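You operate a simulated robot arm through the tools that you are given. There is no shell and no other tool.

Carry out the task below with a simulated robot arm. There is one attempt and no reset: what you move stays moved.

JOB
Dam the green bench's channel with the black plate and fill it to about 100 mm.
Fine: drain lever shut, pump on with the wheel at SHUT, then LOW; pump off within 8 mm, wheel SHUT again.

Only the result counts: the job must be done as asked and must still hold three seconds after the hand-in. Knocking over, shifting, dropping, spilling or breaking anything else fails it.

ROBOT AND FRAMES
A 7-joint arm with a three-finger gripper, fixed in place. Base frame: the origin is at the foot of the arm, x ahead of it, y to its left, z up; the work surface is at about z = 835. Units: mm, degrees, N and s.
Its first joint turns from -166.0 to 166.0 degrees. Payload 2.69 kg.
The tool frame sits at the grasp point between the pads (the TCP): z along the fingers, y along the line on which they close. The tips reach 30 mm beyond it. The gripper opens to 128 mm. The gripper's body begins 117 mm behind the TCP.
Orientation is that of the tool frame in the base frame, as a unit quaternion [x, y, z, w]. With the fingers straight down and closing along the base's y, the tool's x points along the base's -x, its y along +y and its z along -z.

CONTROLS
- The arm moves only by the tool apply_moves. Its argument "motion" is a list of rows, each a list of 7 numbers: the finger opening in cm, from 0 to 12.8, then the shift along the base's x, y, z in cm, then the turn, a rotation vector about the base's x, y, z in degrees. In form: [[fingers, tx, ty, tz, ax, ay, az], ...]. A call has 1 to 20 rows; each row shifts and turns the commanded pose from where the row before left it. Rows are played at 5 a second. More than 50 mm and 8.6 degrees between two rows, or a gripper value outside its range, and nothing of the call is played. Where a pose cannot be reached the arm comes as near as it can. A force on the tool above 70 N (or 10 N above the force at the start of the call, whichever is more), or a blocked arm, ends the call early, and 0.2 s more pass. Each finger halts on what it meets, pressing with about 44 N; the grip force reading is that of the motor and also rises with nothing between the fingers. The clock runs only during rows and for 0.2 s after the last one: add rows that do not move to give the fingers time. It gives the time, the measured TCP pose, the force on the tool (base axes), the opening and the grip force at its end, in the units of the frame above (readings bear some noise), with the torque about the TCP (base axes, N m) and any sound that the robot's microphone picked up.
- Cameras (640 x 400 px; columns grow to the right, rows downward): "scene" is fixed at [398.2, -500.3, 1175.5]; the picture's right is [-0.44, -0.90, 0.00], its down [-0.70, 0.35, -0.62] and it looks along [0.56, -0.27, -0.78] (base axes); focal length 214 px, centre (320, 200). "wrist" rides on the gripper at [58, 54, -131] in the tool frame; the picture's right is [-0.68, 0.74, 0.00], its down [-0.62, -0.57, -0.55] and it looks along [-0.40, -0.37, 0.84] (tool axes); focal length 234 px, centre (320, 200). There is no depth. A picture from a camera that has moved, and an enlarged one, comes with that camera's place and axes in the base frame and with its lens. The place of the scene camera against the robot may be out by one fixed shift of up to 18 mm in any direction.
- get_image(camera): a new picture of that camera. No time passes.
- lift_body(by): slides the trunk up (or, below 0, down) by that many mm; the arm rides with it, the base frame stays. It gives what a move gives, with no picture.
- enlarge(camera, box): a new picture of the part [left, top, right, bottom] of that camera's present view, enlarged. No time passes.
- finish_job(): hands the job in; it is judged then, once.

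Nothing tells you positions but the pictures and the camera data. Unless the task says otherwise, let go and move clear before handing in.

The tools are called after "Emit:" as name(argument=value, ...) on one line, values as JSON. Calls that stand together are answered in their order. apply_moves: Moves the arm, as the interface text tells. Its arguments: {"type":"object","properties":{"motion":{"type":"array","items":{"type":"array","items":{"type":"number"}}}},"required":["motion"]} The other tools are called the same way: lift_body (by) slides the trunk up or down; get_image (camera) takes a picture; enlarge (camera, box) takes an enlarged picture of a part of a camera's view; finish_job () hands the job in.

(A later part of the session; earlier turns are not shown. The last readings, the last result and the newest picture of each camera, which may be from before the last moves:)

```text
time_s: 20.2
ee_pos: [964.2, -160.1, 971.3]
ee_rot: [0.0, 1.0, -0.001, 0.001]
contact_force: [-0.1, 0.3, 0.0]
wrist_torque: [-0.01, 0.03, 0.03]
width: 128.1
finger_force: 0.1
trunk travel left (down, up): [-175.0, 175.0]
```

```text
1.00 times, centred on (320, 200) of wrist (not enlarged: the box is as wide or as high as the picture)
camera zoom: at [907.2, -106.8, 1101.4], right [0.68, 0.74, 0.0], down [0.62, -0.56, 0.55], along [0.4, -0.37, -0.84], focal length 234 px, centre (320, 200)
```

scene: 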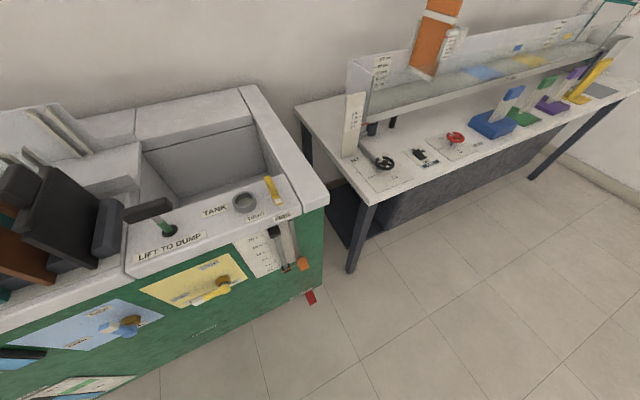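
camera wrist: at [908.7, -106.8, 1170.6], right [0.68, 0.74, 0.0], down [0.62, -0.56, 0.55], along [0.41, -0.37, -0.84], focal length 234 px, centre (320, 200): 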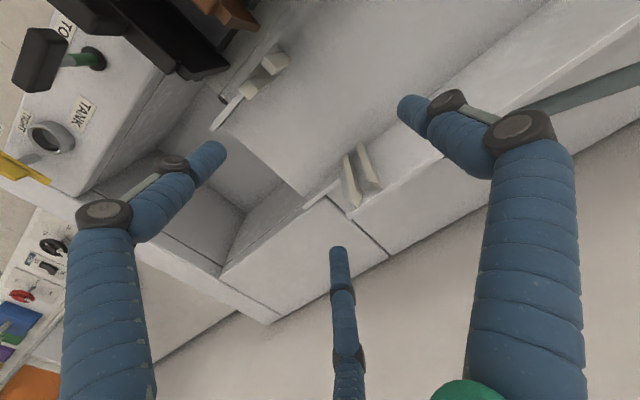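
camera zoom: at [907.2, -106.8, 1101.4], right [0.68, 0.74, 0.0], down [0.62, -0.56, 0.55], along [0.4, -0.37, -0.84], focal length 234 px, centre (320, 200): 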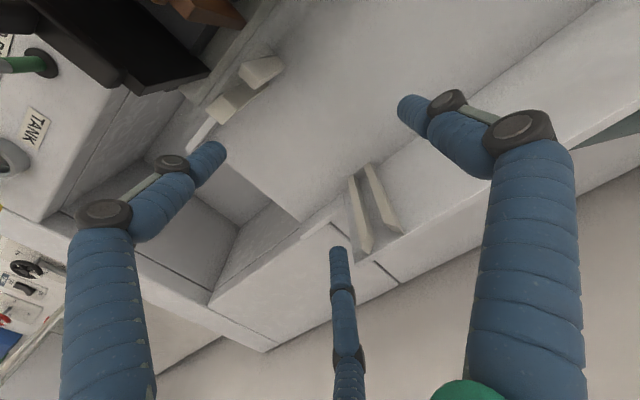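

That's reachable too, and being closer gives better resolution. I'll refine the slot measurement and the black plate's edge from here.

Emit:
enlarge(camera="wrist", box=[330, 150, 410, 260])

Emit:
enlarge(camera="wrist", box=[180, 30, 300, 150])

Emit:
enlarge(camera="wrist", box=[0, 0, 220, 100])

```text
3.64 times, centred on (370, 205) of wrist
camera zoom: at [907.2, -106.8, 1101.4], right [0.68, 0.74, 0.0], down [0.62, -0.56, 0.55], along [0.4, -0.37, -0.84], focal length 852 px, centre (138, 182)
```

zoom: 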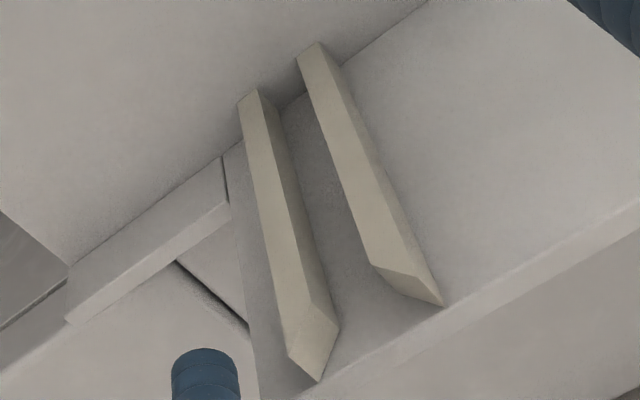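

```text
3.33 times, centred on (240, 90) of wrist
camera zoom: at [907.2, -106.8, 1101.4], right [0.68, 0.74, 0.0], down [0.62, -0.56, 0.55], along [0.4, -0.37, -0.84], focal length 781 px, centre (587, 567)
```

zoom: 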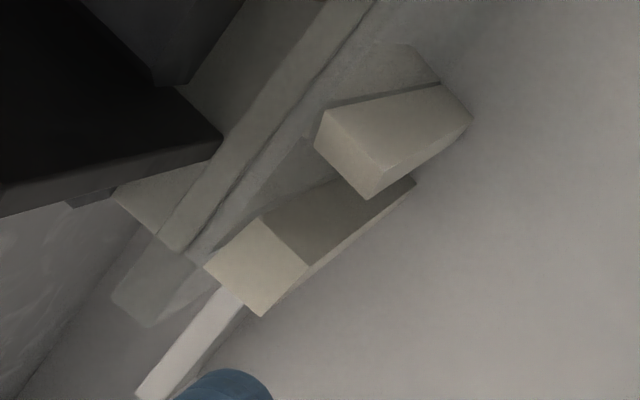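

```text
2.91 times, centred on (110, 50) of wrist
camera zoom: at [907.2, -106.8, 1101.4], right [0.68, 0.74, 0.0], down [0.62, -0.56, 0.55], along [0.4, -0.37, -0.84], focal length 681 px, centre (931, 636)
```

zoom: 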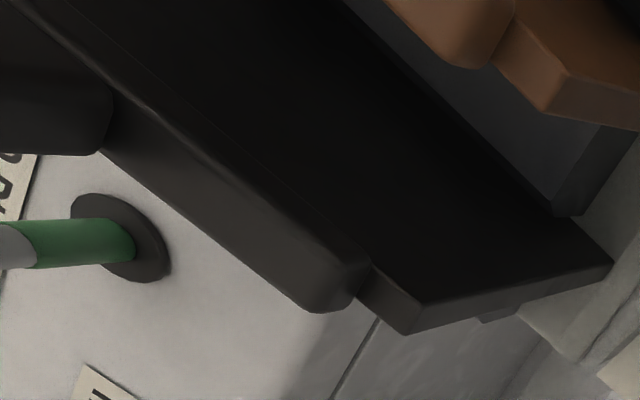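

The plate's edge is at x≈848, y≈-202 with its top near z≈936, and the slot is at (966, -160). I'll go above the black handle for a close look before grasping.

Emit:
apply_moves(motion=[[12.8, 0, 0, 4.5, 0, 0, 0], [12.8, 0, 0, 4.5, 0, 0, 0], [12.8, -4.8, -1, 0, 0, 0, 0], [12.8, -4.8, -1, 0, 0, 0, 0], [12.8, -4.8, -1, 0, 0, 0, 0], [12.8, -4.8, -1.5, 0, 0, 0, 0], [12.8, 0, 0, 0, 0, 0, 0]])

Emit:
get_image(camera="wrist")

Emit:
enlarge(camera="wrist", box=[230, 90, 420, 240])

```text
refused: row 6 steps farther than a row can; nothing moved
```

```text
taken
camera wrist: at [907.2, -106.8, 1101.4], right [0.68, 0.74, 0.0], down [0.62, -0.56, 0.55], along [0.4, -0.37, -0.84], focal length 234 px, centre (320, 200)
```

wrist: 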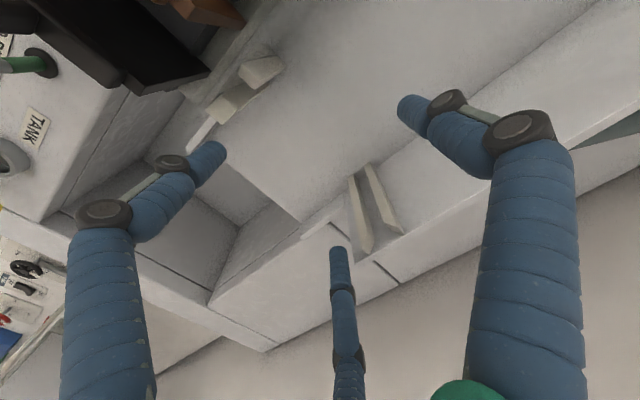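

```text
2.67 times, centred on (325, 165) of wrist
camera zoom: at [907.2, -106.8, 1101.4], right [0.68, 0.74, 0.0], down [0.62, -0.56, 0.55], along [0.4, -0.37, -0.84], focal length 624 px, centre (307, 293)
```

zoom: 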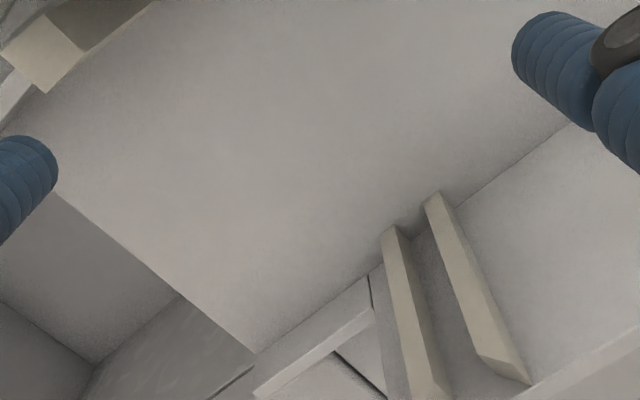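

That call was refused because one step was slightly too long. I'm resending it with the last step shortened.

Emit:
apply_moves(motion=[[12.8, 0, 0, 4.5, 0, 0, 0], [12.8, 0, 0, 4.5, 0, 0, 0], [12.8, -4.8, -1, 0, 0, 0, 0], [12.8, -4.8, -1, 0, 0, 0, 0], [12.8, -4.8, -1, 0, 0, 0, 0], [12.8, -4.8, -1.2, 0, 0, 0, 0], [12.8, 0, -0.4, 0, 0, 0, 0], [12.8, 0, 0, 0, 0, 0, 0]])

Emit:
get_image(camera="wrist")

Emit:
enlarge(camera="wrist", box=[230, 90, 420, 240])

```text
time_s: 22.0
ee_pos: [771.6, -210.3, 1059.5]
ee_rot: [0.0, 1.0, 0.0, 0.0]
contact_force: [-0.5, 0.4, -0.7]
wrist_torque: [0.01, 0.04, 0.0]
width: 127.9
finger_force: 0.0
trunk travel left (down, up): [-175.0, 175.0]
```

```text
taken
camera wrist: at [715.5, -156.4, 1189.3], right [0.68, 0.74, 0.0], down [0.62, -0.56, 0.55], along [0.4, -0.37, -0.84], focal length 234 px, centre (320, 200)
```

wrist: 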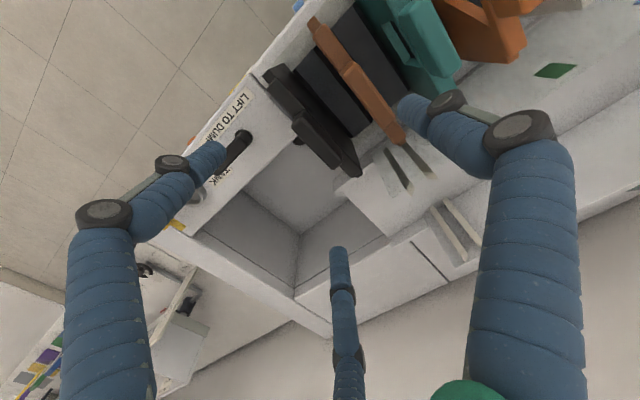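

```text
2.67 times, centred on (325, 165) of wrist
camera zoom: at [715.5, -156.4, 1189.3], right [0.68, 0.74, 0.0], down [0.62, -0.56, 0.55], along [0.4, -0.37, -0.84], focal length 624 px, centre (307, 293)
```

zoom: 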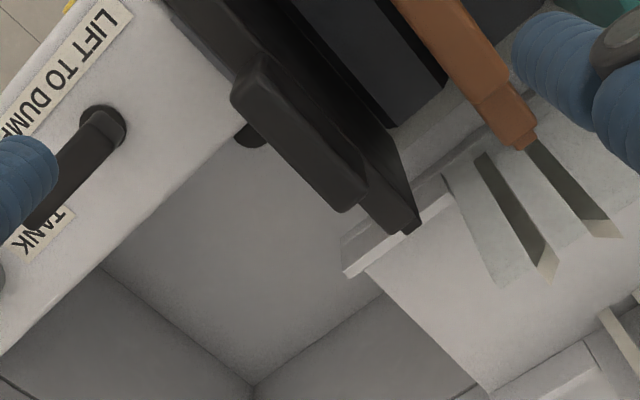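

The black handle is centred at about (770, -208, 973), roughly 60 mm long in x and thin in y. I'll narrow the fingers and descend around it.

Emit:
apply_moves(motion=[[5.0, 0, 0.2, 0, 0, 0, 0], [5.0, 0, 0, 0, 0, 0, 0], [5.0, 0, 0, -3, 0, 0, 0], [5.0, 0, 0, -2.5, 0, 0, 0], [5.0, 0, 0, 0, 0, 0, 0]])

Emit:
get_image(camera="wrist")

Emit:
enlarge(camera="wrist", box=[230, 90, 420, 240])

```text
time_s: 23.2
ee_pos: [773.9, -206.4, 1006.3]
ee_rot: [-0.001, 1.0, 0.0, 0.0]
contact_force: [-0.7, 0.6, 0.2]
wrist_torque: [-0.06, -0.11, -0.01]
width: 51.9
finger_force: 0.6
trunk travel left (down, up): [-175.0, 175.0]
```

```text
taken
camera wrist: at [716.2, -153.4, 1136.4], right [0.68, 0.74, 0.0], down [0.62, -0.56, 0.55], along [0.4, -0.37, -0.84], focal length 234 px, centre (320, 200)
```

wrist: 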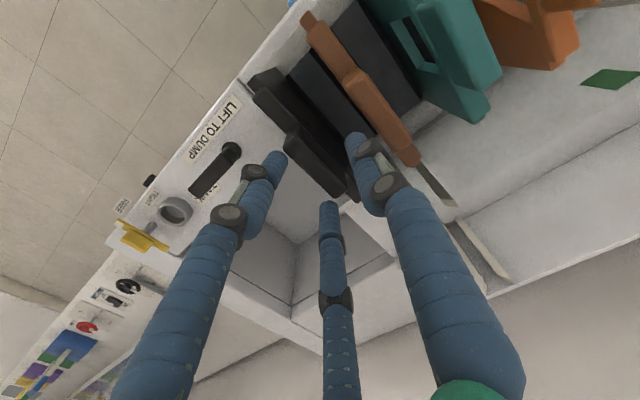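

```text
2.67 times, centred on (325, 165) of wrist
camera zoom: at [716.2, -153.4, 1136.4], right [0.68, 0.74, 0.0], down [0.62, -0.56, 0.55], along [0.4, -0.37, -0.84], focal length 624 px, centre (307, 293)
```

zoom: 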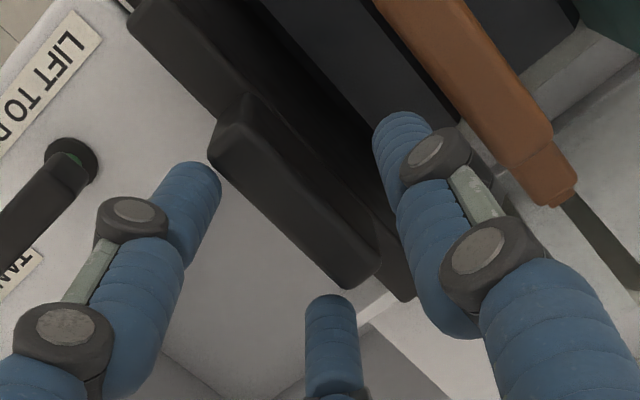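

The handle lies between the fingers, centred within about 2 mm. I'll go down another 33 mm and check for contact.

Emit:
apply_moves(motion=[[5.0, -0.2, -0.1, -1.5, 0, 0, 0], [5.0, 0, 0, -1.5, 0, 0, 0], [5.0, 0, 0, 0, 0, 0, 0], [5.0, 0, 0, 0, 0, 0, 0]])

Emit:
enlarge(camera="wrist", box=[230, 90, 420, 240])

```text
time_s: 24.2
ee_pos: [772.5, -207.2, 976.5]
ee_rot: [0.0, 1.0, -0.001, 0.0]
contact_force: [0.7, 0.5, 0.5]
wrist_torque: [0.01, -0.01, -0.01]
width: 50.0
finger_force: 0.1
trunk travel left (down, up): [-175.0, 175.0]
```

```text
2.67 times, centred on (325, 165) of wrist
camera zoom: at [714.9, -153.2, 1106.5], right [0.68, 0.74, 0.0], down [0.62, -0.56, 0.55], along [0.4, -0.37, -0.84], focal length 624 px, centre (307, 293)
```

zoom: 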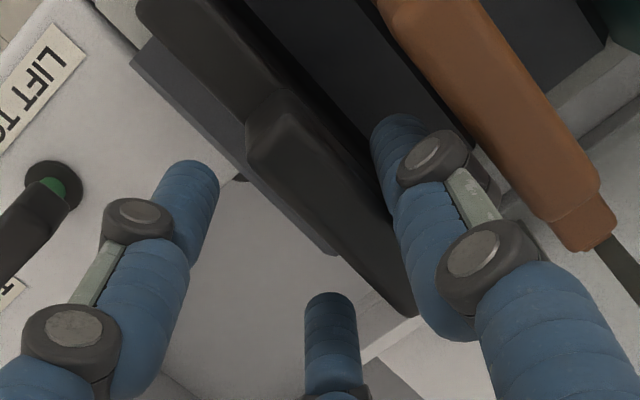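

The handle's position relative to the fingers isn't clear. I'll look more closely before closing.

Emit:
enlarge(camera="wrist", box=[280, 90, 380, 220])

Emit:
get_image(camera="wrist")

Emit:
enlarge(camera="scene", box=[0, 100, 200, 300])

```text
3.08 times, centred on (330, 155) of wrist
camera zoom: at [714.9, -153.2, 1106.5], right [0.68, 0.74, 0.0], down [0.62, -0.56, 0.55], along [0.4, -0.37, -0.84], focal length 720 px, centre (289, 338)
```

zoom: 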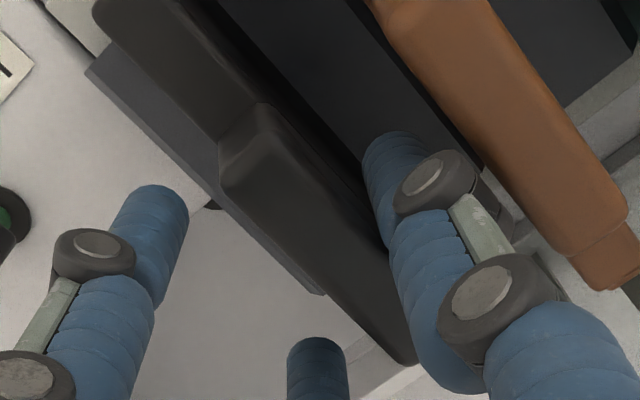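

```text
taken
camera wrist: at [714.9, -153.2, 1106.5], right [0.68, 0.74, 0.0], down [0.62, -0.56, 0.55], along [0.4, -0.37, -0.84], focal length 234 px, centre (320, 200)
```

wrist: 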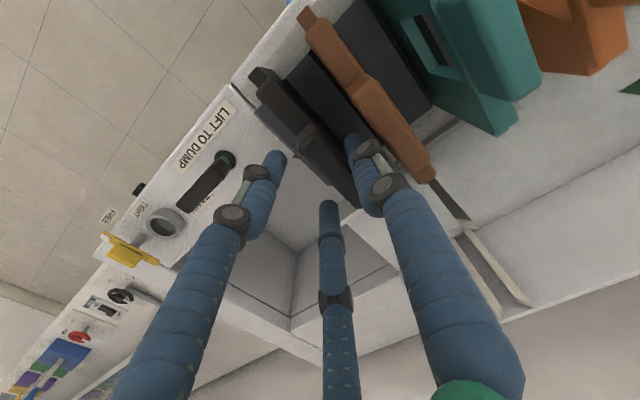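

```text
2.00 times, centred on (100, 200) of scene
camera zoom: at [398.2, -500.3, 1175.5], right [-0.44, -0.9, 0.0], down [-0.7, 0.35, -0.62], along [0.56, -0.27, -0.78], focal length 429 px, centre (760, 200)
```

zoom: 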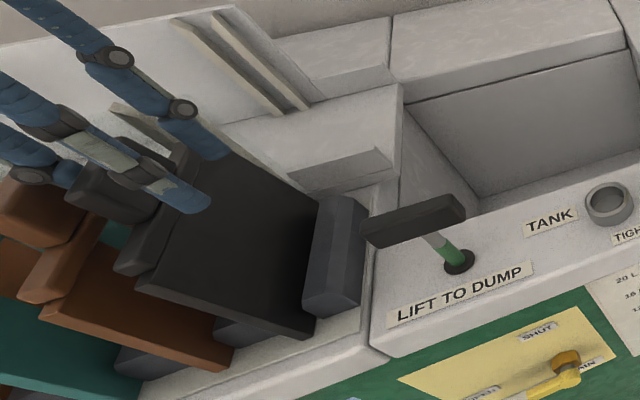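

The plate appears to have tilted toward +y since my descent. I'll check the scene view in detail before doing anything else.

Emit:
enlarge(camera="scene", box=[0, 120, 120, 280])

Emit:
get_image(camera="scene")

```text
2.50 times, centred on (60, 200) of scene
camera zoom: at [398.2, -500.3, 1175.5], right [-0.44, -0.9, 0.0], down [-0.7, 0.35, -0.62], along [0.56, -0.27, -0.78], focal length 536 px, centre (970, 200)
```

zoom: 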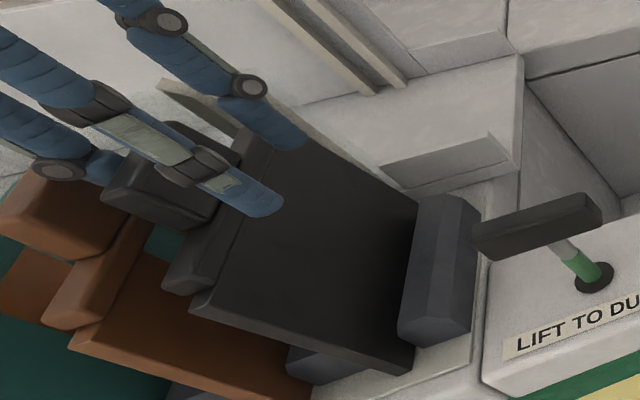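

```text
taken
```

scene: 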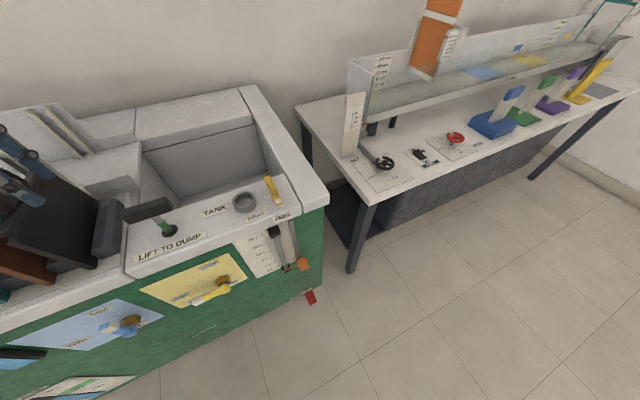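

The plate leans +y within its slack, and the handle spans roughly z 951–975 between the fingers. Closing the fingers should centre and straighten it.

Emit:
apply_moves(motion=[[4.0, 0, 0, 0, 0, 0, 0], [3.0, 0, 0, 0, 0, 0, 0], [2.0, 0, 0, 0, 0, 0, 0], [0.5, 0, 0, 0, 0, 0, 0], [0.5, 0, 0, 0, 0, 0, 0], [0.5, 0, 0, 0, 0, 0, 0]])

Emit:
get_image(camera="wrist")

Emit:
enlarge(camera="wrist", box=[230, 90, 420, 240])

Emit:
enlarge(camera="scene", box=[0, 120, 120, 280])

```text
time_s: 25.6
ee_pos: [772.1, -208.8, 977.6]
ee_rot: [0.0, 1.0, 0.0, -0.001]
contact_force: [-0.6, -14.1, 0.7]
wrist_torque: [-1.85, 0.05, -0.03]
width: 25.8
finger_force: 44.1
trunk travel left (down, up): [-175.0, 175.0]
```

```text
taken
camera wrist: at [715.0, -154.2, 1106.7], right [0.68, 0.74, 0.0], down [0.62, -0.56, 0.55], along [0.4, -0.37, -0.84], focal length 234 px, centre (320, 200)
```

wrist: 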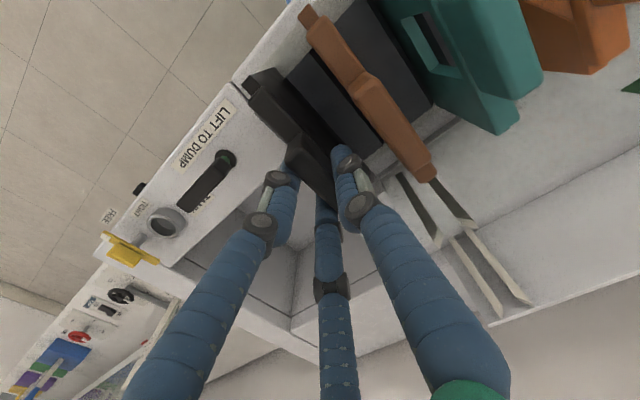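

```text
2.67 times, centred on (325, 165) of wrist
camera zoom: at [715.0, -154.2, 1106.7], right [0.68, 0.74, 0.0], down [0.62, -0.56, 0.55], along [0.4, -0.37, -0.84], focal length 624 px, centre (307, 293)
```

zoom: 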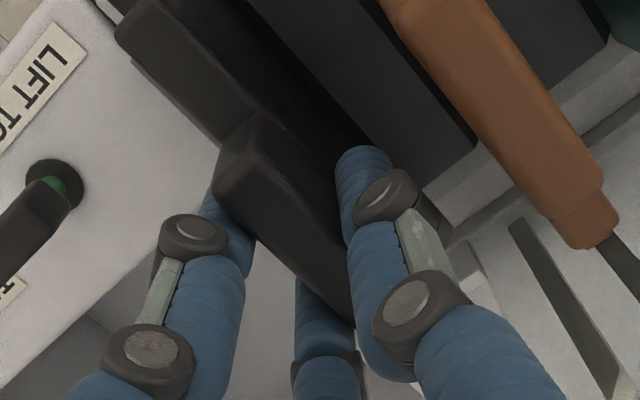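

```text
2.50 times, centred on (60, 200) of scene
camera zoom: at [398.2, -500.3, 1175.5], right [-0.44, -0.9, 0.0], down [-0.7, 0.35, -0.62], along [0.56, -0.27, -0.78], focal length 536 px, centre (970, 200)
```

zoom: 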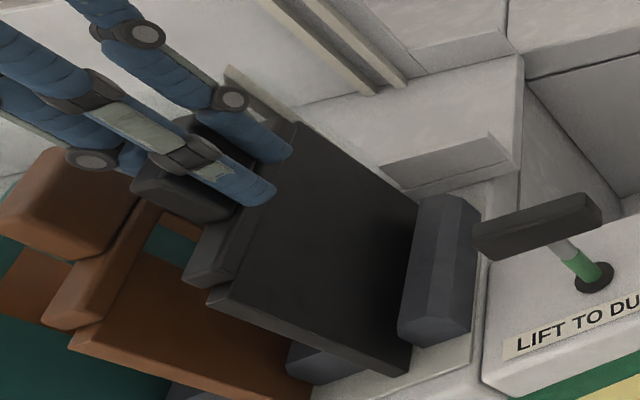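

The handle is gripped (26 mm, 44 N) with a 14 N side load from the rack. I'll lift slowly and watch the forces as the plate comes free.

Emit:
apply_moves(motion=[[0.5, 0, 0, 0.5, 0, 0, 0], [0.5, 0, 0, 0.5, 0, 0, 0], [0.5, 0, 0, 0.5, 0, 0, 0], [0.5, 0, 0, 0, 0, 0, 0]])

Emit:
enlarge(camera="wrist", box=[230, 90, 420, 240])

Emit:
enlarge(camera="scene", box=[0, 120, 120, 280])

```text
time_s: 26.6
ee_pos: [770.8, -206.2, 990.0]
ee_rot: [0.0, 1.0, 0.0, -0.001]
contact_force: [-2.9, -15.5, -5.6]
wrist_torque: [-2.35, 0.32, -0.06]
width: 26.1
finger_force: 44.1
trunk travel left (down, up): [-175.0, 175.0]
```

```text
2.67 times, centred on (325, 165) of wrist
camera zoom: at [713.0, -153.2, 1119.8], right [0.68, 0.74, 0.0], down [0.62, -0.57, 0.55], along [0.4, -0.37, -0.84], focal length 624 px, centre (307, 293)
```

zoom: 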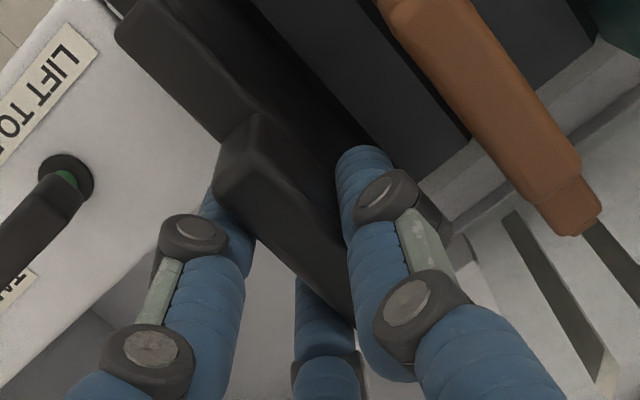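

```text
2.50 times, centred on (60, 200) of scene
camera zoom: at [398.2, -500.3, 1175.5], right [-0.44, -0.9, 0.0], down [-0.7, 0.35, -0.62], along [0.56, -0.27, -0.78], focal length 536 px, centre (970, 200)
```

zoom: 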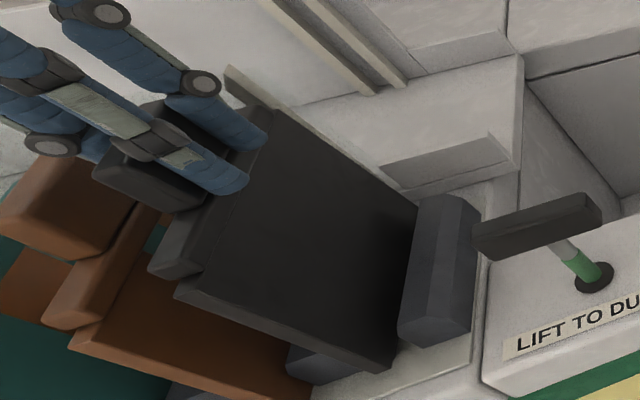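

The bottom edge is being pushed toward -y, so I'll ease the tool -y a few millimetres to relieve it while continuing to lift.

Emit:
apply_moves(motion=[[0.5, 0, -0.2, 0.3, 0, 0, 0], [0.5, 0, -0.2, 0.5, 0, 0, 0], [0.5, 0, 0, 0.5, 0, 0, 0], [0.5, 0, 0, 0, 0, 0, 0]])

```text
time_s: 27.6
ee_pos: [771.1, -212.6, 1004.8]
ee_rot: [0.0, 1.0, 0.0, 0.0]
contact_force: [0.6, 0.3, -2.3]
wrist_torque: [-0.06, 0.02, 0.02]
width: 25.2
finger_force: 44.3
trunk travel left (down, up): [-175.0, 175.0]
```

The side load is gone and the plate hangs free. Lifting it well above the other plates.

Emit:
apply_moves(motion=[[0.5, 0, 0, 2, 0, 0, 0], [0.5, 0, 0, 2, 0, 0, 0], [0.5, 0, 0, 3, 0, 0, 0], [0.5, 0, 0, 3, 0, 0, 0], [0.5, 0, 0, 3, 0, 0, 0], [0.5, 0, 0, 2, 0, 0, 0], [0.5, 0, 0, 0, 0, 0, 0]])

Emit:
get_image(camera="wrist")

Emit:
get_image(camera="scene")

```text
time_s: 29.2
ee_pos: [770.5, -212.2, 1151.3]
ee_rot: [0.0, 1.0, 0.0, 0.0]
contact_force: [-0.3, 1.1, -2.1]
wrist_torque: [-0.01, 0.02, -0.02]
width: 24.9
finger_force: 43.8
trunk travel left (down, up): [-175.0, 175.0]
```

```text
taken
camera wrist: at [713.2, -158.2, 1280.5], right [0.68, 0.74, 0.0], down [0.62, -0.56, 0.55], along [0.4, -0.37, -0.84], focal length 234 px, centre (320, 200)
```

wrist: 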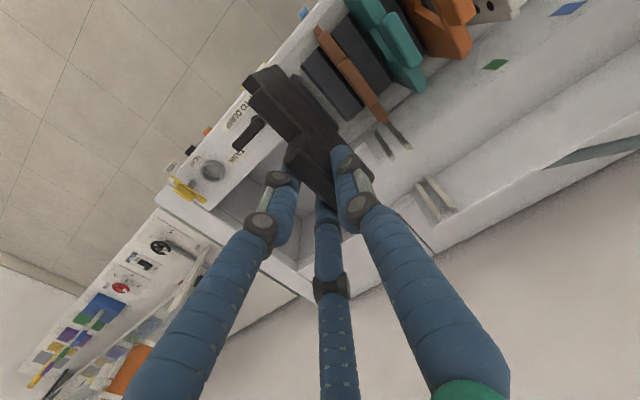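

```text
taken
```

scene: 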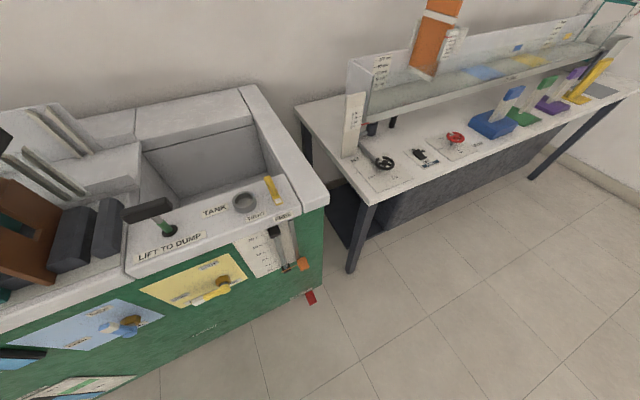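

The black plate is out of the rack and held. I'll measure how it sits in the hand.

Emit:
enlarge(camera="wrist", box=[230, 50, 410, 230])

```text
2.22 times, centred on (320, 140) of wrist
camera zoom: at [713.2, -158.2, 1280.5], right [0.68, 0.74, 0.0], down [0.62, -0.56, 0.55], along [0.4, -0.37, -0.84], focal length 520 px, centre (320, 333)
```

zoom: 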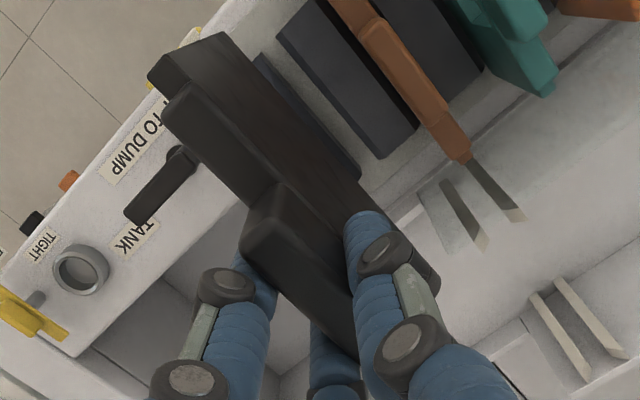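

The plate is about 8 mm thick and sits about +7 mm in y from the TCP. I need its x-extent precisely, so I'll zoom in on both ends.

Emit:
enlarge(camera="wrist", box=[330, 110, 400, 200])

Emit:
enlarge(camera="wrist", box=[235, 50, 305, 140])

```text
4.44 times, centred on (365, 155) of wrist
camera zoom: at [713.2, -158.2, 1280.5], right [0.68, 0.74, 0.0], down [0.62, -0.56, 0.55], along [0.4, -0.37, -0.84], focal length 1041 px, centre (120, 400)
```

zoom: 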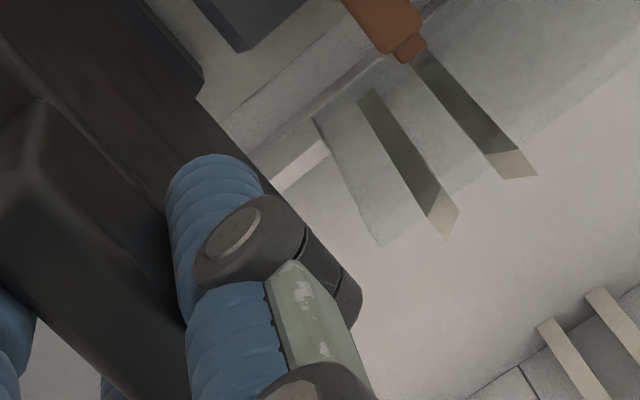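

```text
4.44 times, centred on (270, 95) of wrist
camera zoom: at [713.2, -158.2, 1280.5], right [0.68, 0.74, 0.0], down [0.62, -0.56, 0.55], along [0.4, -0.37, -0.84], focal length 1041 px, centre (542, 667)
```

zoom: 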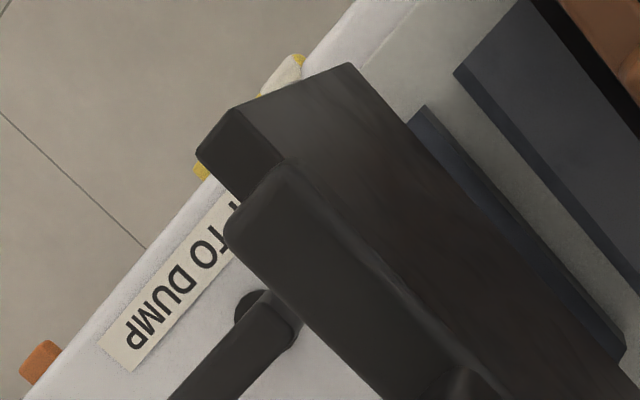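

The plate spans x≈694–847 (width ~153), vertical and square, centred about (+0.5, +7) mm from the TCP. I'll carry it over the downstream slot at height.

Emit:
apply_moves(motion=[[0.5, 0, 0, 1, 0, 0, 0], [0.5, 3.9, 0.9, 0, 0, 0, 0], [0.5, 3.9, 0.9, 0, 0, 0, 0], [0.5, 3.9, 0.9, 0, 0, 0, 0], [0.5, 3.9, 0.9, 0, 0, 0, 0], [0.5, 3.9, 0.9, 0, 0, 0, 0], [0.5, 0, 0, 0, 0, 0, 0], [0.5, 0, 0, 0, 0, 0, 0]])

Emit:
get_image(camera="wrist")

Emit:
enlarge(camera="wrist", box=[220, 40, 420, 230])

```text
time_s: 31.0
ee_pos: [967.0, -164.0, 1163.7]
ee_rot: [0.0, 1.0, 0.0, 0.0]
contact_force: [-0.1, 0.7, -1.7]
wrist_torque: [0.01, -0.03, -0.01]
width: 25.1
finger_force: 44.0
trunk travel left (down, up): [-175.0, 175.0]
```

```text
taken
camera wrist: at [909.8, -110.3, 1292.8], right [0.68, 0.74, 0.0], down [0.62, -0.56, 0.55], along [0.4, -0.37, -0.84], focal length 234 px, centre (320, 200)
```

wrist: 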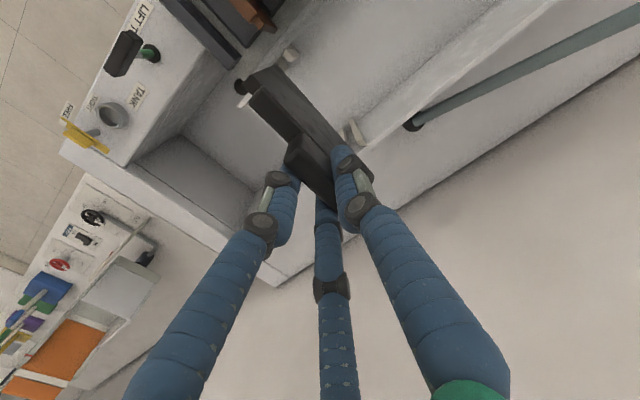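

```text
2.11 times, centred on (320, 135) of wrist
camera zoom: at [909.8, -110.3, 1292.8], right [0.68, 0.74, 0.0], down [0.62, -0.56, 0.55], along [0.4, -0.37, -0.84], focal length 493 px, centre (320, 337)
```

zoom: 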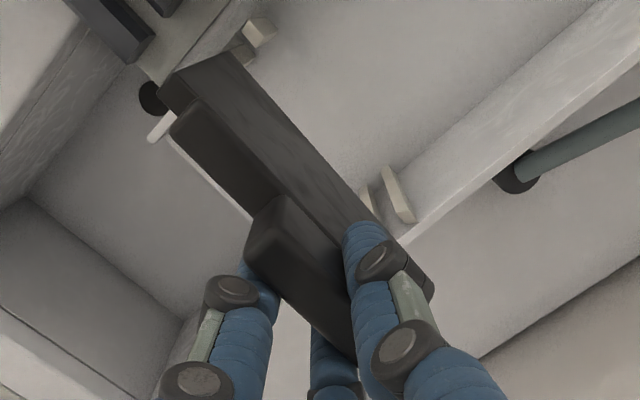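

The plate is over the slot. I'll descend to just above the rail tops and check alignment visually.

Emit:
apply_moves(motion=[[0.5, 0, 0, -2, 0, 0, 0], [0.5, 0, 0, -2, 0, 0, 0], [0.5, 0, 0, 0, 0, 0, 0], [0.5, 0, 0, 0, 0, 0, 0]])

Emit:
enlarge(camera="wrist", box=[220, 40, 420, 230])

Emit:
enlarge(camera="wrist", box=[230, 30, 310, 110])

Emit:
enlarge(camera="wrist", box=[320, 100, 400, 190])

Emit:
enlarge(camera="scene", box=[0, 60, 160, 160])

```text
time_s: 32.0
ee_pos: [964.7, -165.5, 1121.9]
ee_rot: [0.0, 1.0, 0.0, 0.001]
contact_force: [-0.3, -0.2, -1.6]
wrist_torque: [-0.04, -0.02, 0.05]
width: 25.2
finger_force: 43.7
trunk travel left (down, up): [-175.0, 175.0]
```

```text
2.11 times, centred on (320, 135) of wrist
camera zoom: at [907.7, -111.3, 1251.7], right [0.68, 0.74, 0.0], down [0.62, -0.56, 0.55], along [0.4, -0.37, -0.84], focal length 493 px, centre (320, 337)
```

zoom: 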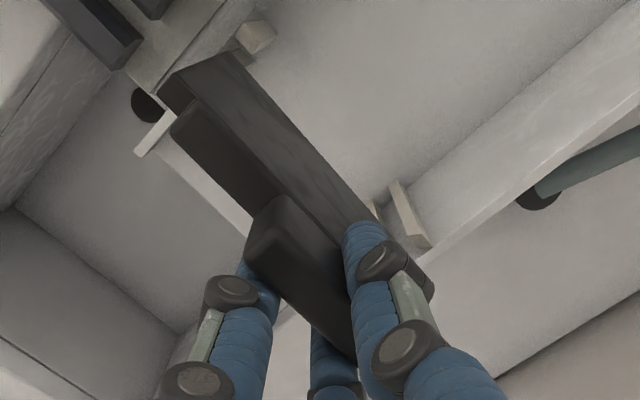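

```text
5.00 times, centred on (270, 70) of wrist
camera zoom: at [907.7, -111.3, 1251.7], right [0.68, 0.74, 0.0], down [0.62, -0.56, 0.55], along [0.4, -0.37, -0.84], focal length 1171 px, centre (570, 850)
```

zoom: 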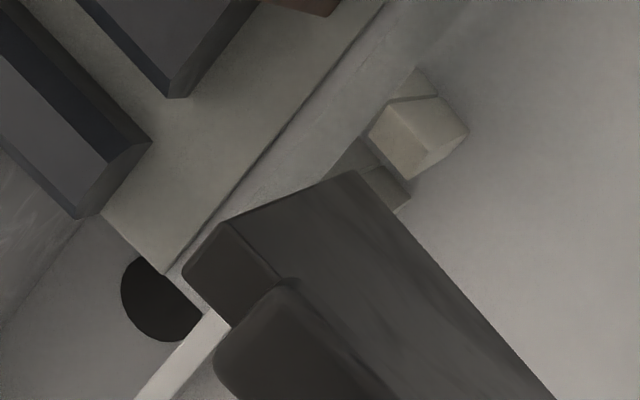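

```text
4.44 times, centred on (360, 145) of wrist
camera zoom: at [907.7, -111.3, 1251.7], right [0.68, 0.74, 0.0], down [0.62, -0.56, 0.55], along [0.4, -0.37, -0.84], focal length 1041 px, centre (142, 444)
```

zoom: 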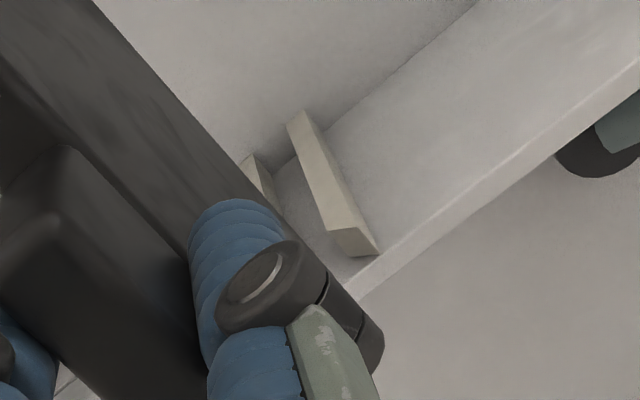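

```text
4.00 times, centred on (80, 110) of scene
camera zoom: at [398.2, -500.3, 1175.5], right [-0.44, -0.9, 0.0], down [-0.7, 0.35, -0.62], along [0.56, -0.27, -0.78], focal length 858 px, centre (1280, 560)
```

zoom: 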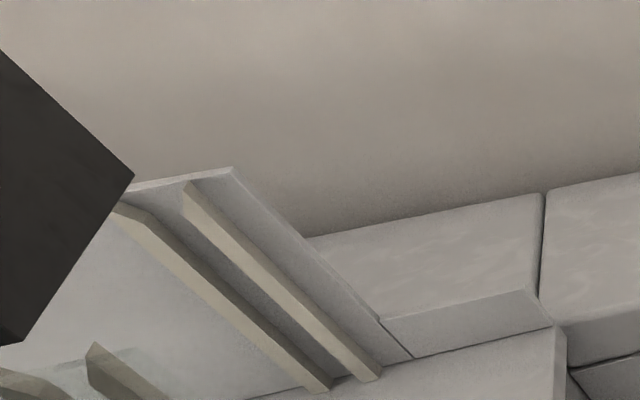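

The plate's bottom edge (y -154 to -163) sits inside the slot opening (-150 to -169), and x is centred within about 1 mm. I'll lower it into the guides.

Emit:
apply_moves(motion=[[0.5, 0.1, -0.1, -1.5, 0, 0, 0], [0.5, 0, 0, -1.5, 0, 0, 0], [0.5, 0, 0, -1.5, 0, 0, 0], [0.5, 0, 0, 0, 0, 0, 0]])

Emit:
enlarge(camera="wrist", box=[220, 40, 420, 230])

```text
time_s: 33.0
ee_pos: [967.7, -168.8, 1075.5]
ee_rot: [0.0, 1.0, 0.0, 0.0]
contact_force: [0.0, -0.6, -2.2]
wrist_torque: [-0.02, 0.03, 0.01]
width: 25.0
finger_force: 43.6
trunk travel left (down, up): [-175.0, 175.0]
```

```text
2.11 times, centred on (320, 135) of wrist
camera zoom: at [909.5, -114.4, 1206.7], right [0.68, 0.74, 0.0], down [0.62, -0.56, 0.55], along [0.4, -0.37, -0.84], focal length 493 px, centre (320, 337)
```

zoom: 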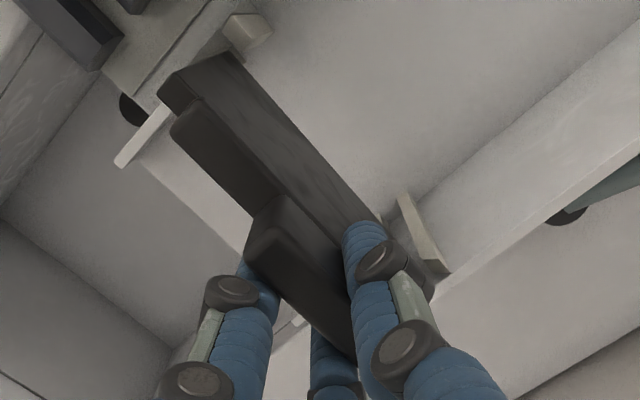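

No contact, and the edge has entered the guides. Continuing the descent.

Emit:
apply_moves(motion=[[0.5, 0, 0.1, -1.5, 0, 0, 0], [0.5, 0, 0, -1.5, 0, 0, 0], [0.5, 0, 0, -1.5, 0, 0, 0], [0.5, 0, 0, -1.5, 0, 0, 0], [0.5, 0, 0, 0, 0, 0, 0]])

Emit:
enlarge(camera="wrist", box=[220, 40, 420, 230])

Emit:
enlarge(camera="scene", box=[0, 60, 160, 160])

```text
time_s: 34.2
ee_pos: [968.6, -166.0, 1018.0]
ee_rot: [0.0, 1.0, 0.0, -0.001]
contact_force: [0.7, -0.6, -3.4]
wrist_torque: [-0.06, 0.02, -0.01]
width: 25.1
finger_force: 44.0
trunk travel left (down, up): [-175.0, 175.0]
```

```text
2.11 times, centred on (320, 135) of wrist
camera zoom: at [911.6, -113.0, 1147.8], right [0.68, 0.74, 0.0], down [0.62, -0.56, 0.55], along [0.4, -0.37, -0.84], focal length 493 px, centre (320, 337)
```

zoom: 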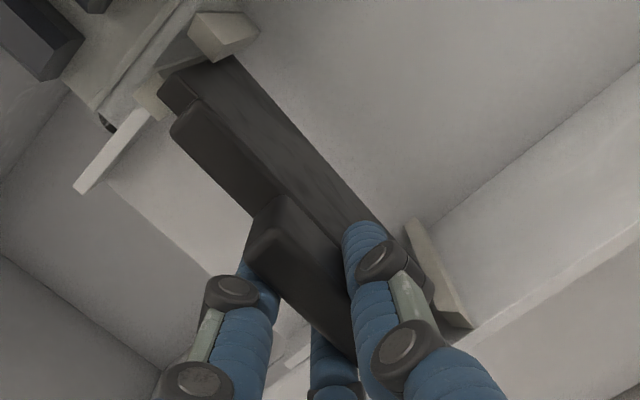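

```text
4.00 times, centred on (80, 110) of scene
camera zoom: at [398.2, -500.3, 1175.5], right [-0.44, -0.9, 0.0], down [-0.7, 0.35, -0.62], along [0.56, -0.27, -0.78], focal length 858 px, centre (1280, 560)
```

zoom: 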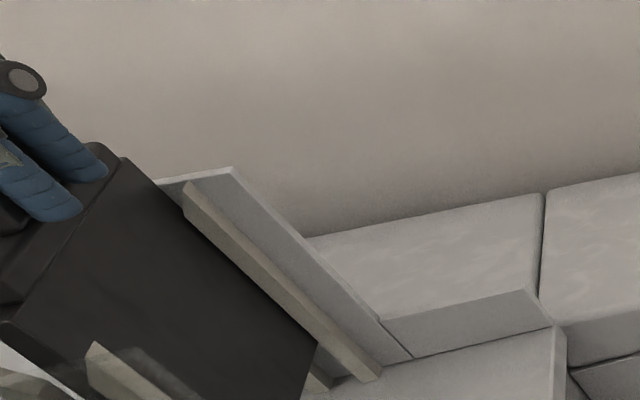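

The plate is sliding between the rails on both walls. I'll continue slowly to the floor.

Emit:
apply_moves(motion=[[0.5, 0, 0, -1.2, 0, 0, 0], [0.5, 0, 0, -1.2, 0, 0, 0], [0.5, 0, 0, -1.0, 0, 0, 0], [0.5, 0, 0, -0.5, 0, 0, 0], [0.5, 0, 0, 0, 0, 0, 0]])

Emit:
enlarge(camera="scene", box=[0, 60, 160, 160])

```text
time_s: 35.4
ee_pos: [970.6, -166.8, 987.8]
ee_rot: [-0.001, 1.0, -0.001, 0.005]
contact_force: [-5.8, 3.5, 46.7]
wrist_torque: [0.69, 0.45, -0.26]
width: 25.2
finger_force: 44.1
trunk travel left (down, up): [-175.0, 175.0]
```

```text
4.00 times, centred on (80, 110) of scene
camera zoom: at [398.2, -500.3, 1175.5], right [-0.44, -0.9, 0.0], down [-0.7, 0.35, -0.62], along [0.56, -0.27, -0.78], focal length 858 px, centre (1280, 560)
```

zoom: 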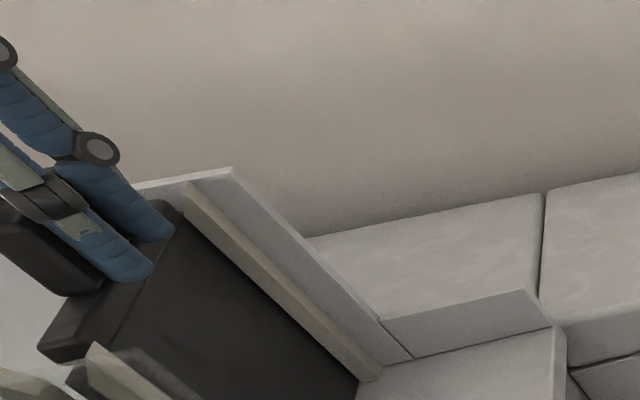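

It met firm resistance at TCP z≈988 with 47 N upward. I'll check whether the plate is truly on the floor.

Emit:
enlarge(camera="scene", box=[0, 80, 120, 200])

Emit:
get_image(camera="wrist")

Emit:
enlarge(camera="wrist", box=[220, 40, 420, 230])

```text
3.33 times, centred on (60, 140) of scene
camera zoom: at [398.2, -500.3, 1175.5], right [-0.44, -0.9, 0.0], down [-0.7, 0.35, -0.62], along [0.56, -0.27, -0.78], focal length 715 px, centre (1187, 400)
```

zoom: 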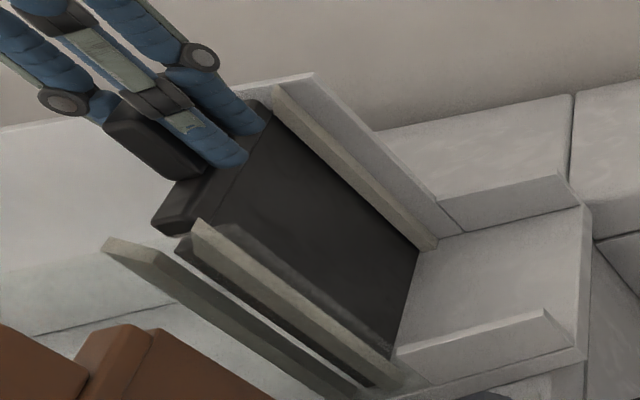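

```text
taken
camera wrist: at [911.8, -112.4, 1116.6], right [0.68, 0.74, 0.0], down [0.61, -0.56, 0.56], along [0.41, -0.37, -0.83], focal length 234 px, centre (320, 200)
```

wrist: 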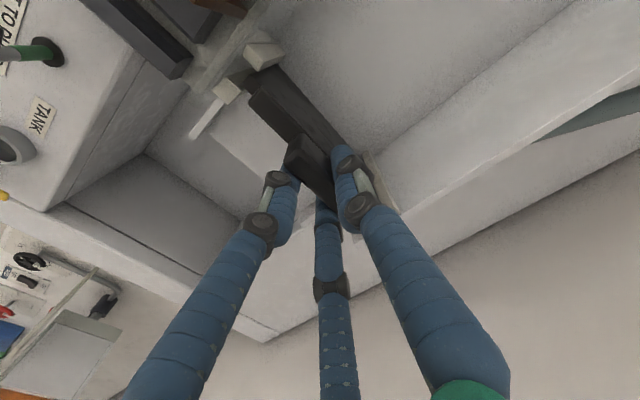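

```text
2.11 times, centred on (320, 135) of wrist
camera zoom: at [911.8, -112.4, 1116.6], right [0.68, 0.74, 0.0], down [0.61, -0.56, 0.56], along [0.41, -0.37, -0.83], focal length 493 px, centre (320, 337)
```

zoom: 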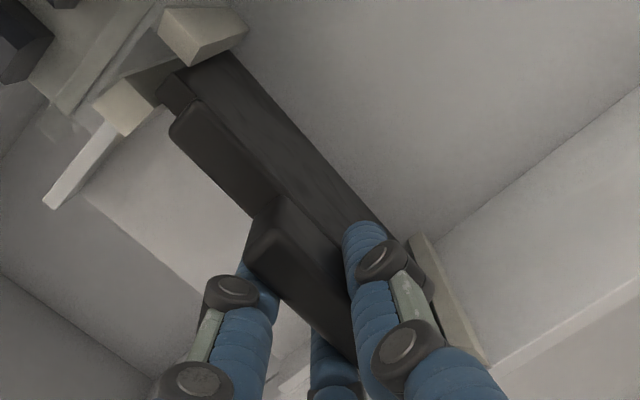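

The plate's bottom edge meets the floor between the rail feet on both sides, so it is seated. I'll ease off the pressure, release, and lift clear.

Emit:
apply_moves(motion=[[0.5, 0, 0, 0.5, 0, 0, 0], [0.5, 0, 0, 0, 0, 0, 0]])

```text
time_s: 36.0
ee_pos: [969.2, -165.5, 987.4]
ee_rot: [0.0, 1.0, -0.001, 0.003]
contact_force: [12.4, 0.7, 33.9]
wrist_torque: [0.36, -1.47, -0.18]
width: 25.0
finger_force: 44.0
trunk travel left (down, up): [-175.0, 175.0]
```

Emit:
apply_moves(motion=[[0.5, 0, 0, 0.5, 0, 0, 0], [0.5, 0, 0, 0, 0, 0, 0], [3.5, 0, 0, 0, 0, 0, 0], [7, 0, 0, 0, 0, 0, 0], [7, 0, 0, 0, 0, 0, 0], [7, 0, 0, 0, 0, 0, 0]])

Emit:
enlarge(camera="scene", box=[0, 80, 120, 200])

Emit:
enlarge(camera="wrist", box=[220, 40, 420, 230])

```text
time_s: 37.4
ee_pos: [968.9, -167.4, 989.5]
ee_rot: [0.0, 1.0, 0.0, 0.0]
contact_force: [0.2, 0.4, -0.5]
wrist_torque: [0.0, 0.0, 0.03]
width: 69.8
finger_force: 0.0
trunk travel left (down, up): [-175.0, 175.0]
```

```text
3.33 times, centred on (60, 140) of scene
camera zoom: at [398.2, -500.3, 1175.5], right [-0.44, -0.9, 0.0], down [-0.7, 0.35, -0.62], along [0.56, -0.27, -0.78], focal length 715 px, centre (1187, 400)
```

zoom: 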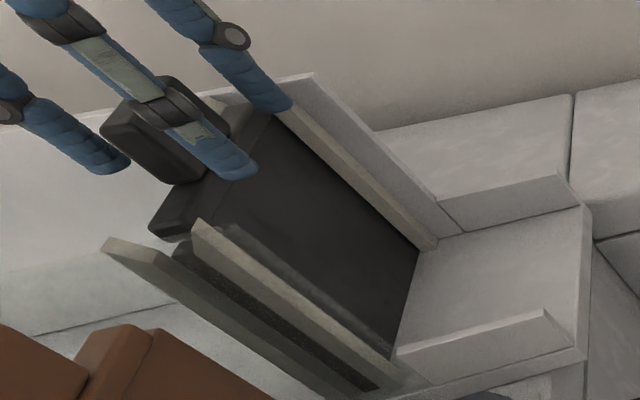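

```text
2.11 times, centred on (320, 135) of wrist
camera zoom: at [911.3, -112.6, 1118.8], right [0.68, 0.74, 0.0], down [0.62, -0.56, 0.55], along [0.4, -0.37, -0.84], focal length 493 px, centre (320, 337)
```

zoom: 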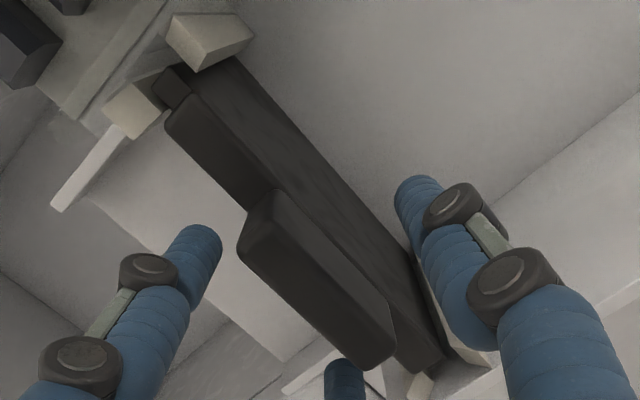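

The plate now stands dammed in the slot on its own. I'll lift clear and retreat toward the front of the bench to work on the drain lever.

Emit:
apply_moves(motion=[[7, 0, 0, 3, 0, 0, 0], [7, 0, 0, 4.5, 0, 0, 0], [7, 0, 0, 4.5, 0, 0, 0], [7, -4.5, -1, 0, 0, 0, 0], [7, -4.5, -1, 0, 0, 0, 0], [7, -4.5, -1, 0, 0, 0, 0], [7, -4.5, -1, 0, 0, 0, 0], [7, -4.5, -1, 0, 0, 0, 0], [7, -4.5, -1, 0, 0, 0, 0], [7, -4.5, -1, 0, 0, 0, 0], [7, -4.5, -1, 0, 0, 0, 0], [7, 0, 0, 0, 0, 0, 0]])

Emit:
get_image(camera="wrist")

Emit:
get_image(camera="scene")

```text
time_s: 40.0
ee_pos: [604.9, -248.3, 1108.3]
ee_rot: [0.0, 1.0, 0.0, 0.001]
contact_force: [-1.5, -0.2, 0.2]
wrist_torque: [0.0, -0.07, 0.01]
width: 69.8
finger_force: 0.0
trunk travel left (down, up): [-175.0, 175.0]
```

```text
taken
camera wrist: at [546.9, -194.7, 1237.6], right [0.68, 0.74, 0.0], down [0.62, -0.56, 0.55], along [0.41, -0.37, -0.84], focal length 234 px, centre (320, 200)
```

wrist: 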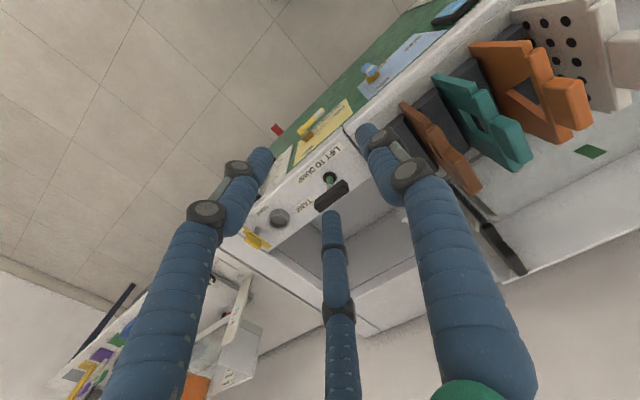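

```text
taken
```

scene: 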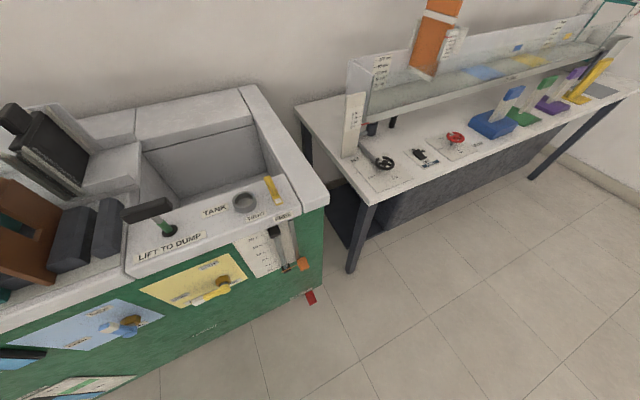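

The dam is in place. Now I'll zoom in on the drain lever from here.

Emit:
enlarge(camera="wrist", box=[250, 60, 400, 160])

Emit:
enlarge(camera="scene", box=[130, 220, 290, 320])

Emit:
enlarge(camera="scene", box=[0, 80, 120, 200])

```text
4.00 times, centred on (325, 110) of wrist
camera zoom: at [546.9, -194.7, 1237.6], right [0.68, 0.74, 0.0], down [0.62, -0.56, 0.55], along [0.41, -0.37, -0.84], focal length 937 px, centre (300, 560)
```

zoom: 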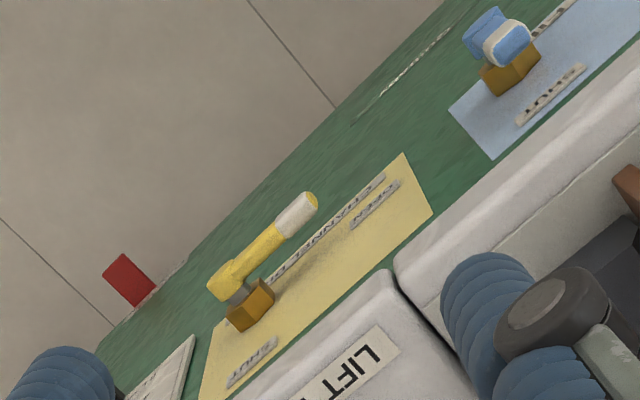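

```text
4.00 times, centred on (210, 270) of scene
camera zoom: at [398.2, -500.3, 1175.5], right [-0.44, -0.9, 0.0], down [-0.7, 0.35, -0.62], along [0.56, -0.27, -0.78], focal length 858 px, centre (760, -80)
```

zoom: 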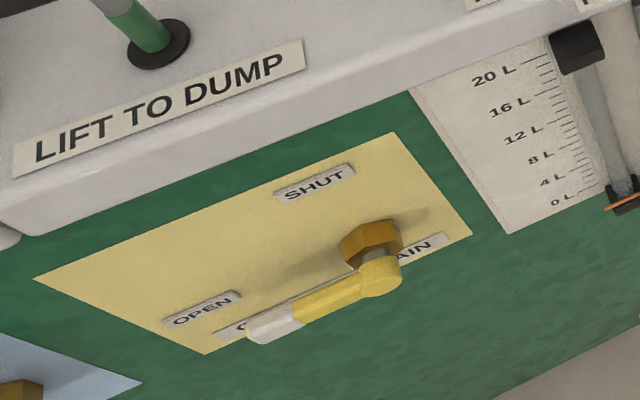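

```text
3.33 times, centred on (60, 140) of scene
camera zoom: at [398.2, -500.3, 1175.5], right [-0.44, -0.9, 0.0], down [-0.7, 0.35, -0.62], along [0.56, -0.27, -0.78], focal length 715 px, centre (1187, 400)
```

zoom: 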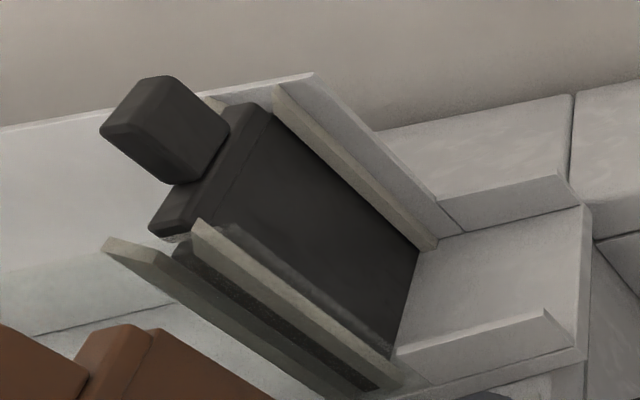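

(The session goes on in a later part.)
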